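You operate a simulated robot arm through the tools that you are given. There is no shell and no other tool. Be economical: measure what you need, move in short steps, check, and stop when the job is done.

The job below is to be done with a simulated robot arm. You get a single attempt, and the scene is never put back.

## Task
Take the brass bush and put it on top of the grey sill pad.

It is judged by the outcome, as a careful person would: the job done as asked, and still so three seconds after it is handed in. It fails if anything else is knocked over, pushed out of place, dropped, spilled or broken.

## Robot
A 7-joint arm with a two-finger parallel gripper, fixed in place. Base frame: the origin is at the foot of the arm, x ahead of it, y to its left, z up; the work surface is at about z = 0. Units: cm, degrees, N and s.
With the tool pointing down near the work surface it reaches from about 22 to 58 cm from the base axis. Its first joint turns from -66.0 to 66.0 degrees. Payload 2.5 kg.
Tool frame: the origin (TCP) lies between the finger pads and is the grasp point; the fingertips stand 2.3 cm ahead of it; z points along the fingers, y is the line along which they close. Largest opening 9.4 cm; finger width 3.8, thickness 1; the body of the gripper, 5.4 by 9.6 cm, starts 3.9 cm behind the TCP.
Orientation is that of the tool frame in the base frame, as a unit quaternion [w, x, y, z]. With the fingers straight down and closing along the base's y, the tool's x points along the base's -x, its y along +y and its z along -z.

## Interface
- The arm moves only by the tool servo_tool. Its argument "increments" is a list of rows, each a list of 5 numbers: the shift along the tool's x, y, z in units of 25 mm (1.0 is 25 mm), then the turn about the tool's z in units of 4 degrees (1.0 is 4 degrees), then the closure, from 0 (fully open) to 1 (shut). In form: [[x, y, z, spin, jaw], ...]. A call has 1 to 10 rows; each row shifts and turns the commanded pose from where the row before left it, along the tool's axes as they then stand. A call with a number of a shift or a turn outside -1 to 1 is refused whole. A row lasts 0.2 s, in which the tool goes at most 5 cm and 8.6 degrees; a call with a longer step from one row to the next is refused whole, and so is a gripper value outside its range. Where a pose cannot be reached the arm comes as near as it can. A force on the tool above 40 N (or 10 N above the force at the start of the call, whichever is more), or a blocked arm, ends the call early, and 0.2 s more pass. Each finger travels about 10.8 cm/s and halts on what it meets, pressing with about 22 N; the grip force reading is that of the motor and also rises with nothing between the fingers. The clock runs only during rows and for 0.2 s after the last one: add rows that do not move to give the fingers time. The reply holds the time, the measured pose of the TCP, the force on the tool along the base axes, the opening and the grip force, in the units named above and with some noise.
- Cameras (640 x 400 px; columns grow to the right, rows downward): "scene" is fixed at [12.18, -40.8, 54.75]; the picture's right is [0.82, -0.58, 0.00], its down [-0.32, -0.45, -0.84] and it looks along [0.48, 0.68, -0.55] (base axes); focal length 369 px, centre (320, 200). "wrist" rides on the gripper at [-3.9, 0, -4.4] in the tool frame; the picture's right is [0.00, -1.00, 0.00], its down [0.97, 0.00, -0.24] and it looks along [0.24, 0.00, 0.97] (tool axes); focal length 218 px, centre (320, 200). There is no depth. A picture from a camera that has moved, and an enlarged one, comes with that camera's place and axes in the base frame and with its lens.
- grab_frame(camera): a new picture of that camera. No time passes.
- inspect(camera, box): a new picture of the part [left, top, right, bottom] of that camera's present view, enlarged. No time passes.
- hand_in(): hands the job in; it is judged then, once.

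Go step by step. Nothing tells you positions but the pictures and the camera data: compare them with the known pose of the tool, close in by small moves and look again before you grip or let go. The budget is 90 turns and 38 pictures, counting those below and the enlarged ones. Unless the task says otherwise, let go and move clear before handing in, and close with one line.

The tools are called after ">>>" as name(argument=value, ...) on one line, values as JSON. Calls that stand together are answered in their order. servo_tool: Moves the arm, as the interface text tells. Its arguments: {"type":"object","properties":{"increments":{"type":"array","items":{"type":"array","items":{"type":"number"}}}},"required":["increments"]} The other tools are called the same way: grab_frame (camera) takes a picture; inspect (camera, box) takes an enlarged picture of a part of a camera's view; hand_in () hands the job in.

At the start:

```text
t: 0.0
ee_pos: [34.01, -4.81, 31.45]
tcp_rot: [0.0, 0.001, 1.0, 0.0]
contact_force: [0.3, 0.5, -0.4]
finger_gap: 9.4
grip_force: 0.1
```

scene: 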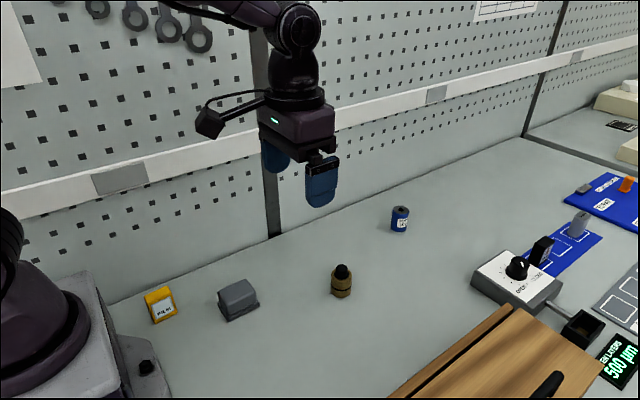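
wrist: 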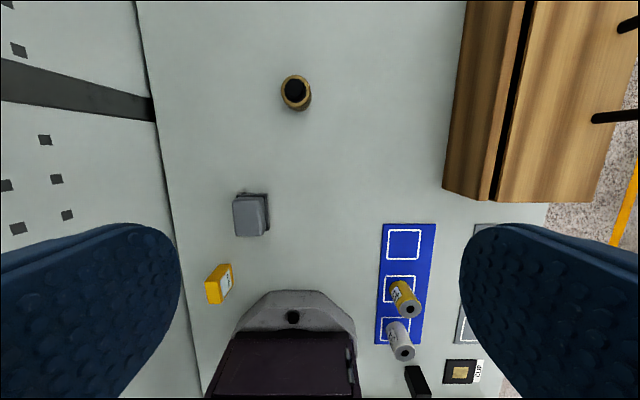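

The brass piece with a dark top is near the middle of the bench and a grey block is nearer the base. I'll enlarge both to identify them before moving.

>>> inspect(camera="scene", box=[300, 240, 380, 310])

>>> inspect(camera="scene", box=[130, 260, 280, 340])

>>> inspect(camera="wrist", box=[190, 60, 350, 320])

```text
5.71 times, centred on (340, 275) of scene
camera zoom: at [12.18, -40.8, 54.75], right [0.82, -0.58, 0.0], down [-0.32, -0.45, -0.84], along [0.48, 0.68, -0.55], focal length 2109 px, centre (206, -229)
```

zoom: 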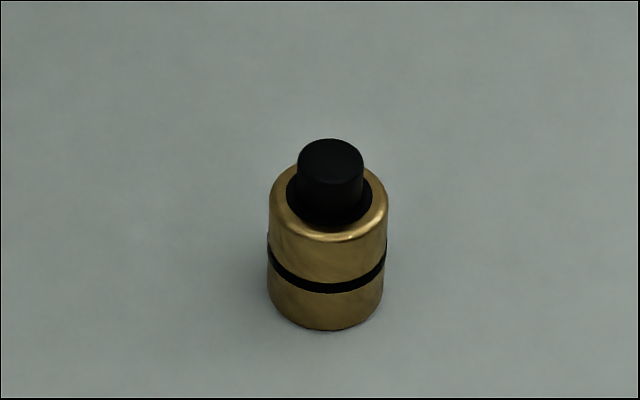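

```text
4.27 times, centred on (205, 300) of scene
camera zoom: at [12.18, -40.8, 54.75], right [0.82, -0.58, 0.0], down [-0.32, -0.45, -0.84], along [0.48, 0.68, -0.55], focal length 1574 px, centre (811, -227)
```

zoom: 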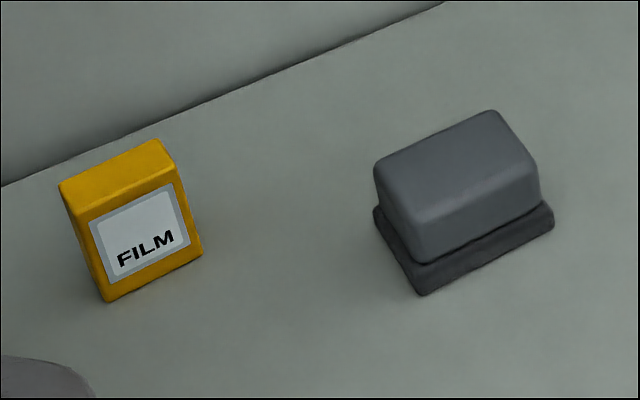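

```text
1.54 times, centred on (270, 190) of wrist
camera zoom: at [37.9, -4.73, 35.89], right [0.0, -1.0, 0.0], down [-0.97, 0.0, 0.24], along [-0.24, 0.0, -0.97], focal length 336 px, centre (397, 215)
```

zoom: 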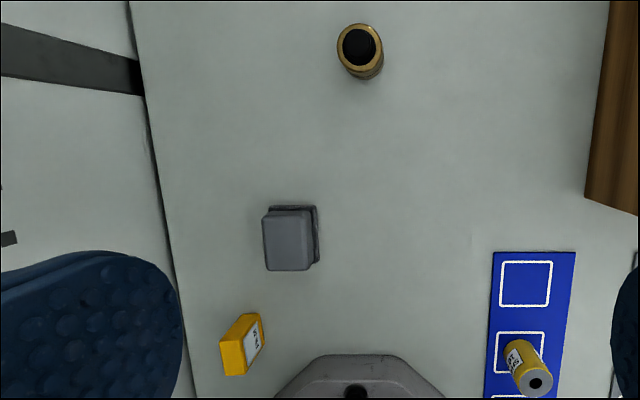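

The brass bush (about 4 cm across, with a black knob on top) is at about (44.4, -1.5). The grey rounded block on a dark foot is the sill pad, at about (27.3, 6.3). I'll move above the bush and look again.

>>> servo_tool(increments=[[-0.52, 0.165, 0.7, 0, 0], [-0.52, 0.165, 0.7, 0, 0], [-0.52, 0.165, 0.7, 0, 0], [-0.52, 0.165, 0.7, 0, 0], [-0.52, 0.165, 0.7, 0, 0], [-0.52, 0.165, 0.7, 0, 0], [-0.52, 0.165, 0.7, 0, 0], [-0.52, 0.165, 0.7, 0, 0], [0, 0, 0, 0, 0]])

>>> grab_frame(camera="wrist")

>>> grab_frame(camera="scene")

```text
t: 2.0
ee_pos: [44.51, -1.58, 17.6]
tcp_rot: [0.001, -0.001, 1.0, 0.0]
contact_force: [-0.5, 0.2, -0.6]
finger_gap: 9.39
grip_force: 0.0
```

```text
32 pictures are left
camera wrist: at [48.31, -1.5, 21.87], right [0.0, -1.0, 0.0], down [-0.97, 0.0, 0.24], along [-0.24, 0.0, -0.97], focal length 218 px, centre (320, 200)
```

wrist: 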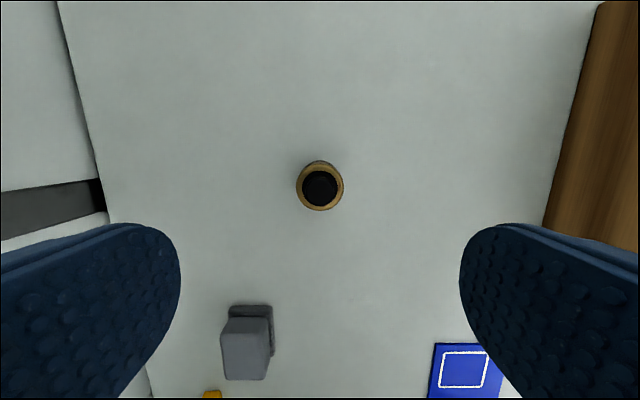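

```text
31 pictures are left
```

scene: 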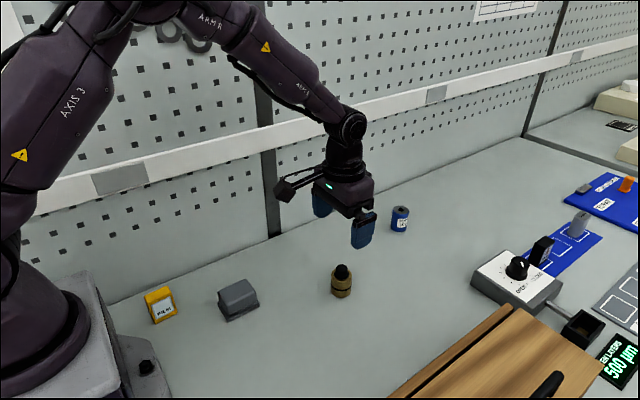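

The bush rim centre sits at about (45.0, -1.5), the rim is at about z = 4.2 and the knob top at about 5.9. I'll shift 0.5 cm forward and descend with the jaws open to about z = 3.1.

>>> servo_tool(increments=[[-0.2, 0.02, 0.6, 0, 0], [0, 0, 0.8, 0, 0], [0, 0, 0.8, 0, 0], [0, 0, 0.8, 0, 0], [0, 0, 0.8, 0, 0], [0, 0, 0.7, 0, 0], [0, 0, 0.6, 0, 0], [0, 0, 0.4, 0, 0], [0, 0, 0.3, 0, 0], [0, 0, 0, 0, 0]])

>>> grab_frame(camera="wrist")

>>> inspect(camera="scene", box=[290, 210, 410, 310])

```text
t: 4.2
ee_pos: [44.9, -1.44, 3.01]
tcp_rot: [0.0, 0.0, 1.0, 0.0]
contact_force: [-0.6, 0.4, 0.0]
finger_gap: 9.41
grip_force: 0.1
```

```text
30 pictures are left
camera wrist: at [48.79, -1.41, 7.42], right [0.0, -1.0, 0.0], down [-0.97, 0.0, 0.24], along [-0.24, 0.0, -0.97], focal length 218 px, centre (320, 200)
```

wrist: 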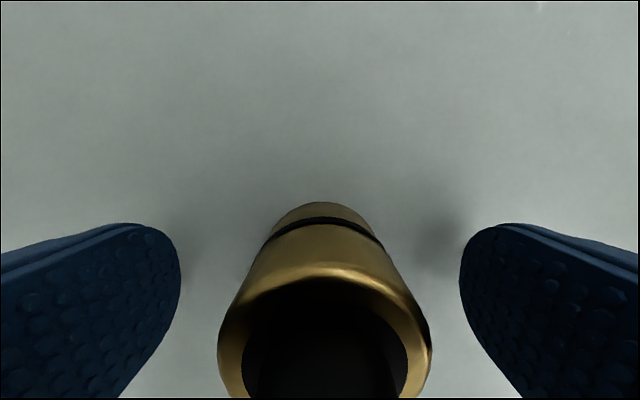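

```text
4.00 times, centred on (350, 260) of scene
camera zoom: at [12.18, -40.8, 54.75], right [0.82, -0.58, 0.0], down [-0.32, -0.45, -0.84], along [0.48, 0.68, -0.55], focal length 1476 px, centre (200, -40)
```

zoom: 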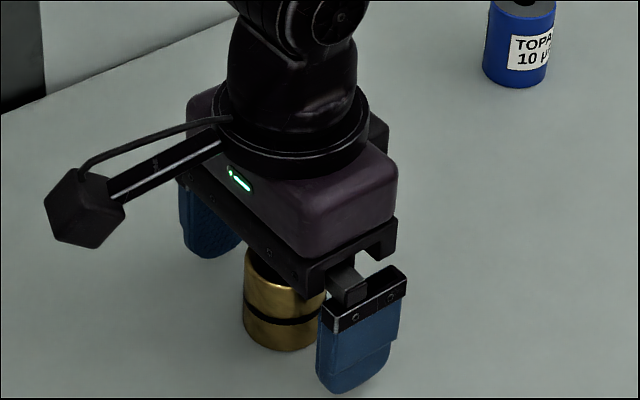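

The bush is centred between the fingers at about (45.0, -1.45) and the palm clears the knob. I'll close the jaws gradually.

>>> servo_tool(increments=[[0, 0, 0, 0, 0.3], [0, 0, 0, 0, 0.5], [0, 0, 0, 0, 0.6], [0, 0, 0, 0, 0.8], [0, 0, 0, 0, 1], [0, 0, 0, 0, 1], [0, 0, 0, 0, 1]])

```text
t: 5.8
ee_pos: [44.94, -1.45, 3.18]
tcp_rot: [0.001, 0.0, 1.0, 0.0]
contact_force: [-0.8, -1.1, 1.0]
finger_gap: 3.89
grip_force: 22.0
```

The jaws stopped at 3.9 cm, which matches the bush width, so it is gripped. I'll lift it slowly and check.

>>> servo_tool(increments=[[0, 0, -0.2, 0, 1], [0, 0, -0.4, 0, 1], [0, 0, -0.6, 0, 1], [0, 0, -0.8, 0, 1], [0, 0, -0.8, 0, 1], [0, 0, -0.8, 0, 1], [0, 0, -0.6, 0, 1], [0, 0, -0.4, 0, 1], [0, 0, 0, 0, 1]])

>>> grab_frame(camera="wrist")

>>> grab_frame(camera="scene")

```text
t: 7.8
ee_pos: [44.93, -1.41, 14.59]
tcp_rot: [0.001, 0.0, 1.0, 0.0]
contact_force: [0.1, -0.4, -1.2]
finger_gap: 1.97
grip_force: 22.0
```

```text
28 pictures are left
camera wrist: at [48.75, -1.38, 18.94], right [0.0, -1.0, 0.0], down [-0.97, 0.0, 0.24], along [-0.24, 0.0, -0.97], focal length 218 px, centre (320, 200)
```

wrist: 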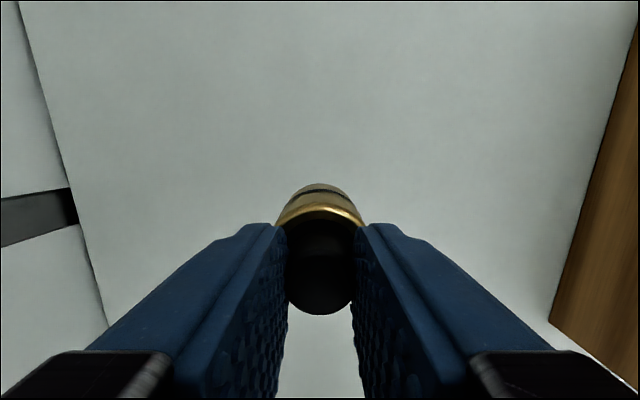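

```text
27 pictures are left
```

scene: 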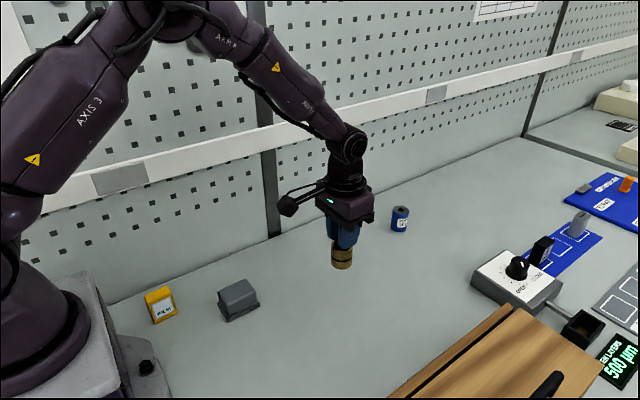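

The brass slipped through the pads, and the bush now hangs by its black knob (gap 1.97 cm). I'll look closely at how it sits.

>>> inspect(camera="scene", box=[300, 200, 390, 280])

>>> inspect(camera="wrist", box=[240, 160, 400, 330])

```text
5.00 times, centred on (345, 240) of scene
camera zoom: at [12.18, -40.8, 54.75], right [0.82, -0.58, 0.0], down [-0.32, -0.45, -0.84], along [0.48, 0.68, -0.55], focal length 1845 px, centre (195, 0)
```

zoom: 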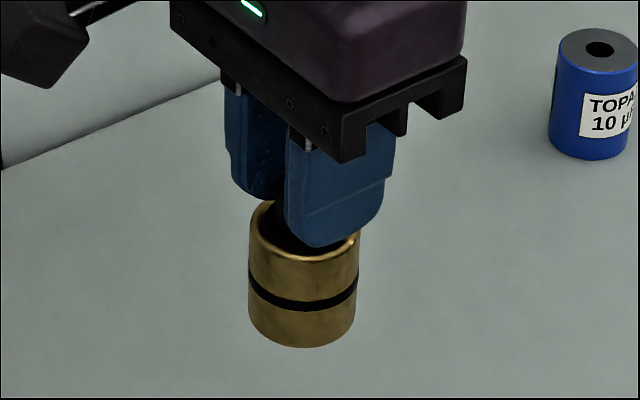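

```text
2.35 times, centred on (320, 245) of wrist
camera zoom: at [48.75, -1.38, 18.94], right [0.0, -1.0, 0.0], down [-0.97, 0.0, 0.24], along [-0.24, 0.0, -0.97], focal length 514 px, centre (320, 94)
```

zoom: 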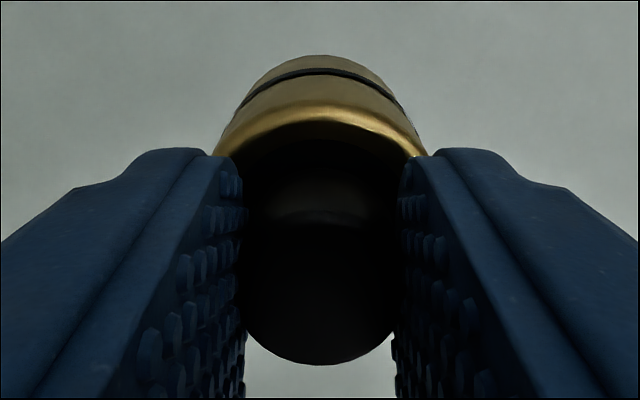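

The bush hangs upright, held by the knob at the fingertips, with its bottom about 7 cm below the TCP. I'll wait in place briefly to see whether it still slides.

>>> servo_tool(increments=[[0, 0, 0, 0, 1], [0, 0, 0, 0, 1], [0, 0, 0, 0, 1], [0, 0, 0, 0, 1], [0, 0, 0, 0, 1]])

>>> inspect(camera="scene", box=[300, 200, 390, 280])

>>> inspect(camera="wrist", box=[240, 160, 400, 330])

```text
t: 9.0
ee_pos: [44.98, -1.44, 14.59]
tcp_rot: [0.0, 0.0, 1.0, -0.001]
contact_force: [0.0, -0.8, -1.5]
finger_gap: 1.97
grip_force: 21.7
```

```text
5.00 times, centred on (345, 240) of scene
camera zoom: at [12.18, -40.8, 54.75], right [0.82, -0.58, 0.0], down [-0.32, -0.45, -0.84], along [0.48, 0.68, -0.55], focal length 1845 px, centre (195, 0)
```

zoom: 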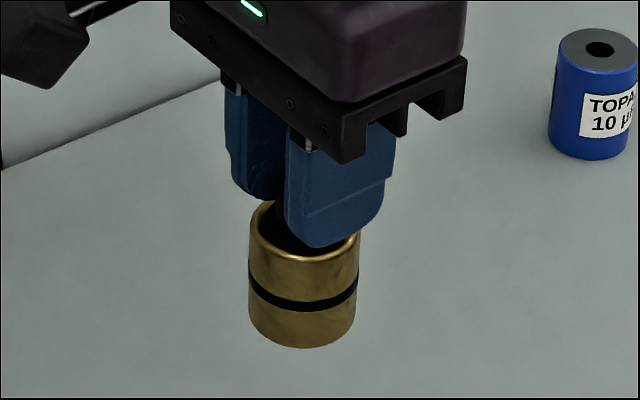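

```text
2.35 times, centred on (320, 245) of wrist
camera zoom: at [48.76, -1.38, 18.92], right [0.0, -1.0, 0.0], down [-0.97, 0.0, 0.24], along [-0.24, 0.0, -0.97], focal length 514 px, centre (320, 94)
```

zoom: 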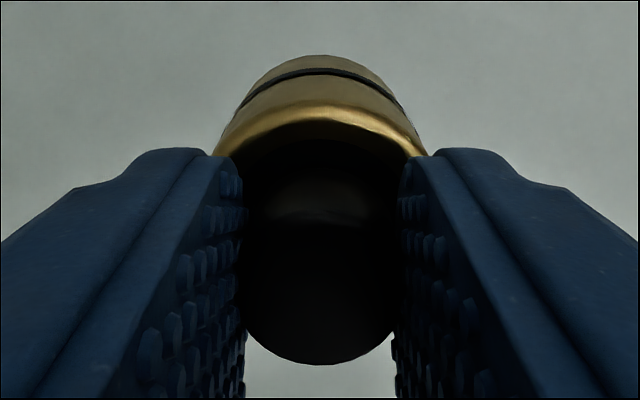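

The grip is steady with no further slip. The pad's foot is centred at about (26.6, 6.6) and its top is about 3.5 cm high. I'll carry the bush smoothly most of the way there and check.

>>> servo_tool(increments=[[0.2, 0.09, 0, 0, 1], [0.4, 0.18, 0, 0, 1], [0.6, 0.27, 0, 0, 1], [0.7, 0.31, 0, 0, 1], [0.7, 0.31, 0, 0, 1], [0.7, 0.31, 0, 0, 1], [0.7, 0.31, 0, 0, 1], [0.6, 0.27, 0, 0, 1], [0.4, 0.18, 0, 0, 1], [0.2, 0.09, 0, 0, 1]])

>>> grab_frame(camera="wrist")

>>> grab_frame(camera="scene")

```text
t: 11.2
ee_pos: [32.02, 4.47, 14.65]
tcp_rot: [0.0, 0.0, 1.0, 0.0]
contact_force: [-0.6, 0.4, -0.7]
finger_gap: 1.99
grip_force: 21.7
```

```text
22 pictures are left
camera wrist: at [35.77, 4.45, 18.87], right [0.0, -1.0, 0.0], down [-0.97, 0.0, 0.24], along [-0.24, 0.0, -0.97], focal length 218 px, centre (320, 200)
```

wrist: 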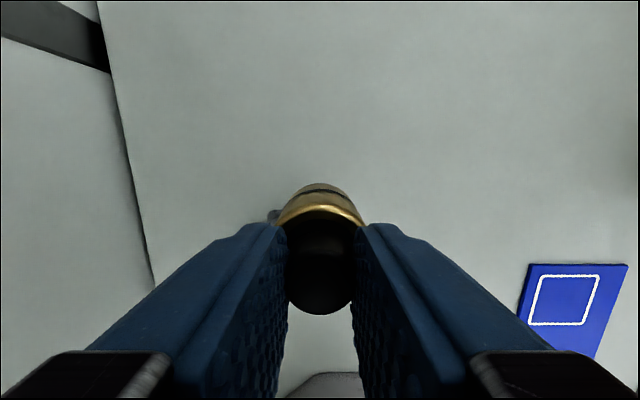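

```text
21 pictures are left
```

scene: 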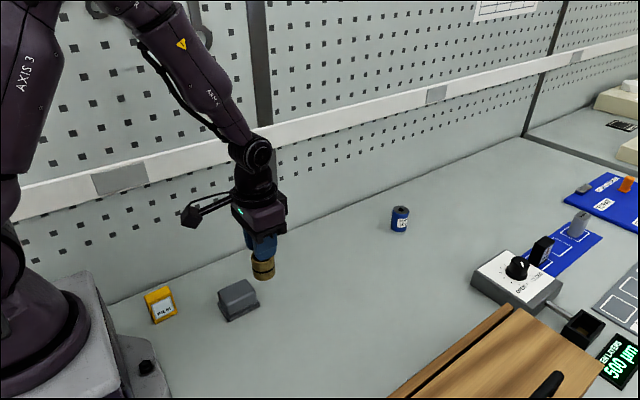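

The bush is still held upright and well clear of the pad. I'll cover the last bit to sit over the pad centre.

>>> servo_tool(increments=[[0.2, 0.08, 0, 0, 1], [0.4, 0.16, 0, 0, 1], [0.5, 0.2, 0, 0, 1], [0.5, 0.2, 0, 0, 1], [0.35, 0.14, 0, 0, 1], [0.17, 0.07, 0, 0, 1], [0, 0, 0, 0, 1]])

>>> inspect(camera="scene", box=[190, 230, 300, 330])

>>> inspect(camera="wrist", box=[220, 150, 420, 330])

```text
t: 12.8
ee_pos: [26.63, 6.47, 14.61]
tcp_rot: [0.0, 0.0, 1.0, 0.001]
contact_force: [0.0, -0.5, -0.9]
finger_gap: 1.96
grip_force: 21.8
```

```text
4.00 times, centred on (245, 280) of scene
camera zoom: at [12.18, -40.8, 54.75], right [0.82, -0.58, 0.0], down [-0.32, -0.45, -0.84], along [0.48, 0.68, -0.55], focal length 1476 px, centre (620, -120)
```

zoom: 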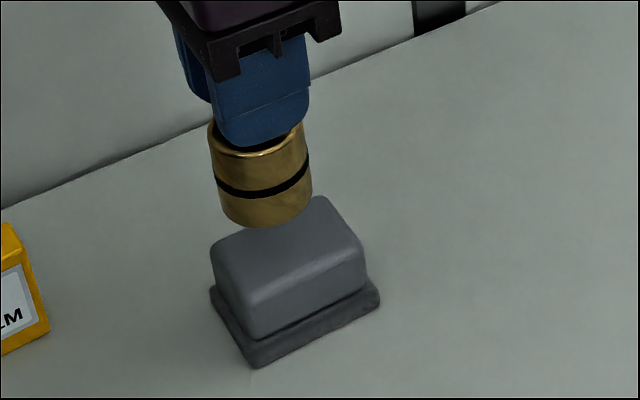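

```text
2.22 times, centred on (320, 240) of wrist
camera zoom: at [30.43, 6.53, 18.85], right [0.0, -1.0, 0.0], down [-0.97, 0.0, 0.24], along [-0.24, 0.0, -0.97], focal length 485 px, centre (320, 111)
```

zoom: 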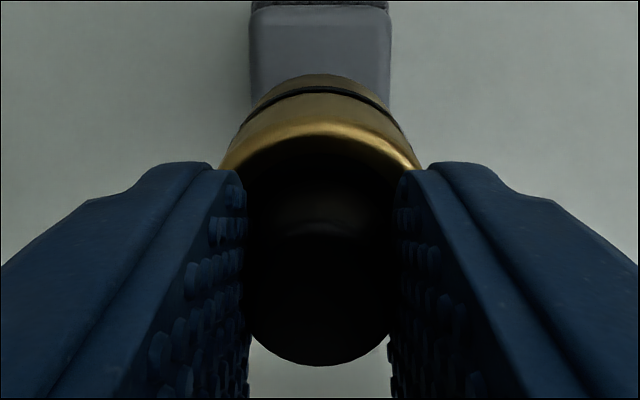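

The bush and pad line up in y (both about 6.5), and the pad top spans x from about 24 to 29.7. I'll lower to just above the expected contact height (TCP about 10.5) and look.

>>> servo_tool(increments=[[-0.06, 0.01, 0.2, 0, 1], [0, 0, 0.35, 0, 1], [0, 0, 0.35, 0, 1], [0, 0, 0.25, 0, 1], [0, 0, 0.1, 0, 1], [0, 0, 0, 0, 1]])

>>> inspect(camera="scene", box=[190, 230, 300, 330])

>>> inspect(camera="wrist", box=[220, 100, 420, 280])

```text
t: 14.2
ee_pos: [26.82, 6.6, 11.34]
tcp_rot: [0.0, 0.0, 1.0, 0.0]
contact_force: [0.3, -0.5, 0.1]
finger_gap: 1.99
grip_force: 22.0
```

```text
4.00 times, centred on (245, 280) of scene
camera zoom: at [12.18, -40.8, 54.75], right [0.82, -0.58, 0.0], down [-0.32, -0.45, -0.84], along [0.48, 0.68, -0.55], focal length 1476 px, centre (620, -120)
```

zoom: 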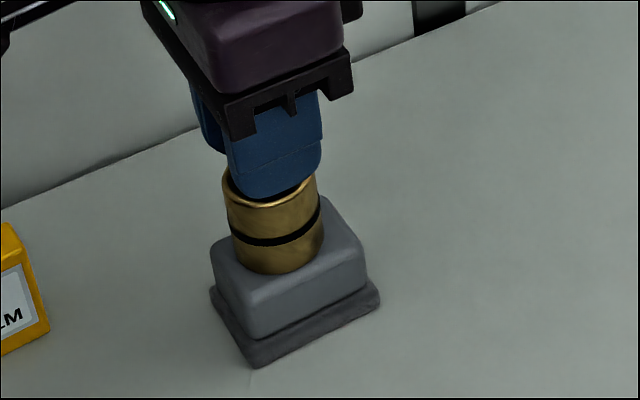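

```text
2.22 times, centred on (320, 190) of wrist
camera zoom: at [30.63, 6.57, 15.75], right [0.0, -1.0, 0.0], down [-0.97, 0.0, 0.24], along [-0.24, 0.0, -0.97], focal length 485 px, centre (320, 222)
```

zoom: 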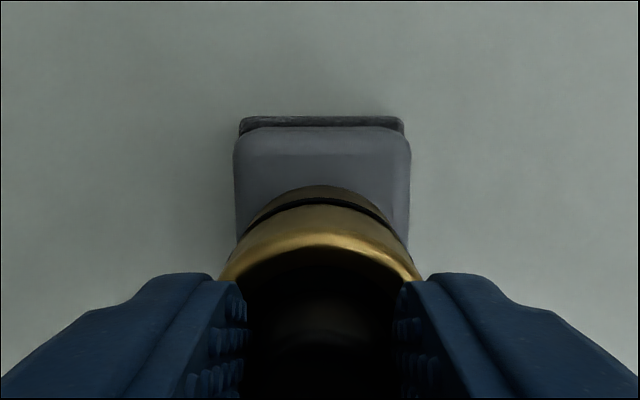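

The bush is centred over the pad, with its base a few millimetres above it. I'll lower in small steps and watch the force.

>>> servo_tool(increments=[[0, 0, 0.04, 0, 1], [0, 0, 0.04, 0, 1], [0, 0, 0.04, 0, 1], [0, 0, 0.04, 0, 1], [0, 0, 0, 0, 1]])

```text
t: 15.4
ee_pos: [26.92, 6.53, 10.94]
tcp_rot: [0.0, 0.0, 1.0, 0.0]
contact_force: [0.6, -0.3, 0.4]
finger_gap: 2.0
grip_force: 21.4
```

>>> servo_tool(increments=[[0, 0, 0.04, 0, 1], [0, 0, 0.04, 0, 1], [0, 0, 0.04, 0, 1], [0, 0, 0, 0, 1]])

>>> inspect(camera="scene", box=[190, 230, 300, 330])

```text
t: 16.4
ee_pos: [26.84, 6.57, 10.76]
tcp_rot: [0.001, 0.0, 1.0, 0.0]
contact_force: [-6.2, 0.0, 37.7]
finger_gap: 1.99
grip_force: 21.7
```

```text
4.00 times, centred on (245, 280) of scene
camera zoom: at [12.17, -40.8, 54.75], right [0.82, -0.58, 0.0], down [-0.32, -0.45, -0.84], along [0.48, 0.68, -0.55], focal length 1476 px, centre (620, -120)
```

zoom: 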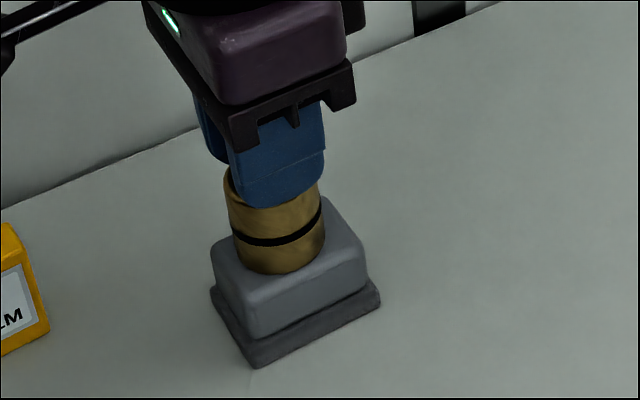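

The bush is seated and the fingertips are now pressing on its rim with about 38 N. I'll back off about 1 mm to relieve the force before opening.

>>> servo_tool(increments=[[0, 0, -0.03, 0, 1], [0, 0, -0.02, 0, 1], [0, 0, 0, 0, 1]])

```text
t: 17.2
ee_pos: [26.86, 6.53, 10.89]
tcp_rot: [0.001, 0.0, 1.0, 0.0]
contact_force: [2.4, -0.2, 10.1]
finger_gap: 1.98
grip_force: 22.1
```

>>> servo_tool(increments=[[0, 0, -0.02, 0, 1], [0, 0, 0, 0, 1]])

>>> inspect(camera="scene", box=[190, 230, 300, 330])

>>> inspect(camera="wrist", box=[220, 100, 420, 280])

```text
t: 17.8
ee_pos: [26.83, 6.64, 10.83]
tcp_rot: [-0.001, 0.0, 1.0, 0.0]
contact_force: [0.6, 0.0, 1.7]
finger_gap: 1.99
grip_force: 22.2
```

```text
4.00 times, centred on (245, 280) of scene
camera zoom: at [12.18, -40.8, 54.75], right [0.82, -0.58, 0.0], down [-0.32, -0.45, -0.84], along [0.48, 0.68, -0.55], focal length 1476 px, centre (620, -120)
```

zoom: 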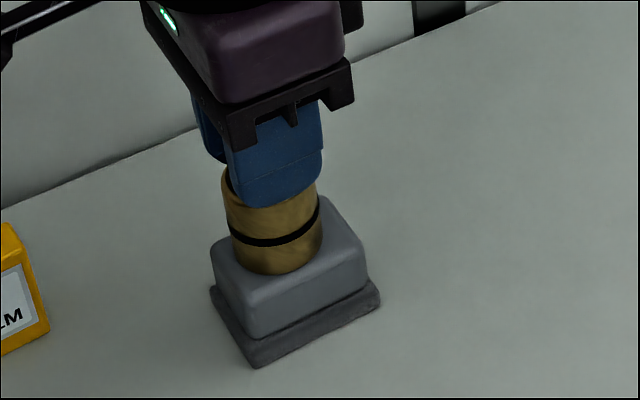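

```text
2.22 times, centred on (320, 190) of wrist
camera zoom: at [30.6, 6.58, 15.2], right [0.0, -1.0, 0.0], down [-0.97, 0.0, 0.24], along [-0.24, 0.0, -0.97], focal length 485 px, centre (320, 222)
```

zoom: 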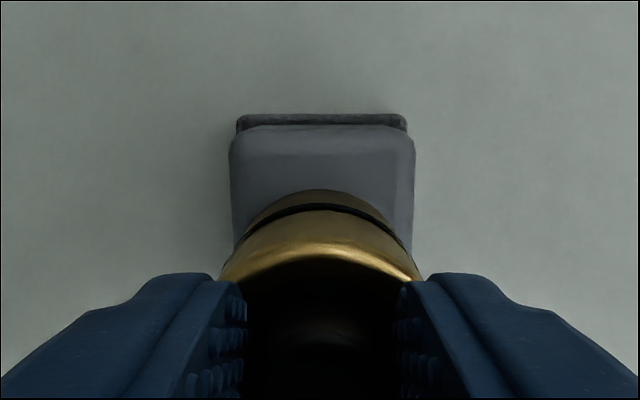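

Force is down to about 2 N and the bush base is centred at about x = 26.6, y = 6.5 on the pad. I'll open the jaws gently.

>>> servo_tool(increments=[[0, 0, 0, 0, 0.78], [0, 0, 0, 0, 0.75], [0, 0, 0, 0, 0.7], [0, 0, 0, 0, 0.6], [0, 0, 0, 0, 0.5], [0, 0, 0, 0, 0.3], [0, 0, 0, 0, 0.1], [0, 0, 0, 0, 0]])

>>> inspect(camera="scene", box=[190, 230, 300, 330])

```text
t: 19.6
ee_pos: [26.82, 6.59, 10.92]
tcp_rot: [0.0, 0.0, 1.0, 0.0]
contact_force: [0.1, -0.5, 0.8]
finger_gap: 9.41
grip_force: 0.1
```

```text
4.00 times, centred on (245, 280) of scene
camera zoom: at [12.18, -40.8, 54.75], right [0.82, -0.58, 0.0], down [-0.32, -0.45, -0.84], along [0.48, 0.68, -0.55], focal length 1476 px, centre (620, -120)
```

zoom: 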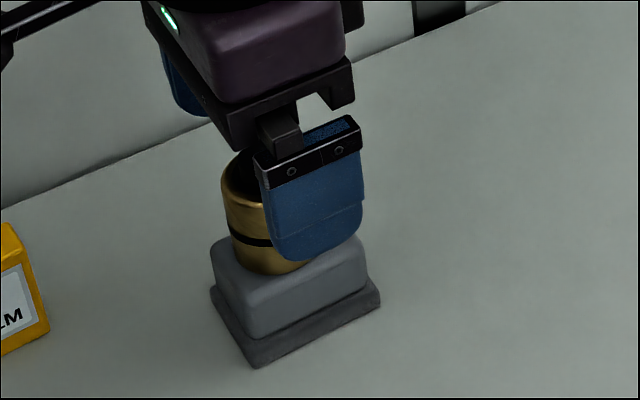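

The jaws are open and the bush stands on the pad. I'll retreat straight up and check from both cameras.

>>> servo_tool(increments=[[0, 0, -0.3, 0, 0], [0, 0, -0.6, 0, 0], [0, 0, -0.8, 0, 0], [0, 0, -0.8, 0, 0], [0, 0, -0.8, 0, 0], [0, 0, -0.8, 0, 0], [0, 0, 0, 0, 0], [0, 0, 0, 0, 0]])

>>> grab_frame(camera="wrist")

>>> inspect(camera="scene", box=[190, 230, 300, 330])

```text
t: 21.4
ee_pos: [26.76, 6.57, 21.14]
tcp_rot: [0.001, -0.001, 1.0, 0.0]
contact_force: [0.4, -0.2, 0.5]
finger_gap: 9.4
grip_force: 0.1
```

```text
12 pictures are left
camera wrist: at [30.68, 6.59, 25.54], right [0.0, -1.0, 0.0], down [-0.97, 0.0, 0.24], along [-0.24, 0.0, -0.97], focal length 218 px, centre (320, 200)
```

wrist: 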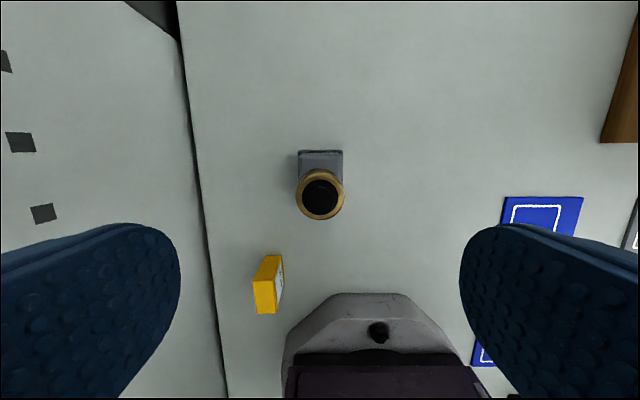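

```text
4.00 times, centred on (245, 280) of scene
camera zoom: at [12.18, -40.8, 54.75], right [0.82, -0.58, 0.0], down [-0.32, -0.45, -0.84], along [0.48, 0.68, -0.55], focal length 1476 px, centre (620, -120)
```

zoom: 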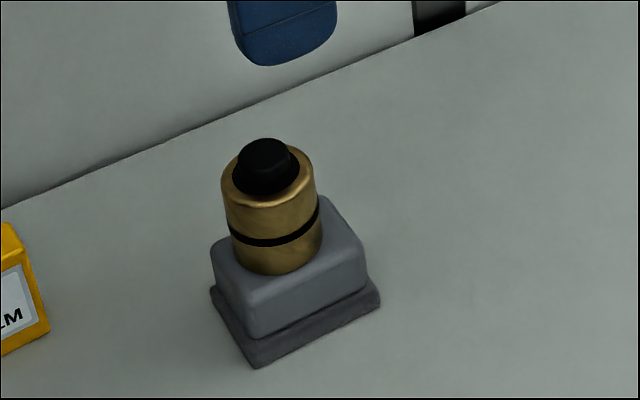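

The bush stands upright in the middle of the pad, the gripper is clear and nothing else was moved, so I'm handing in.

>>> hand_in()

```text
The job is handed in.
```

The brass bush is standing upright on top of the grey sill pad, released, with the gripper clear; it slipped in the grip on the first lift and was carried by its knob, but was not dropped.
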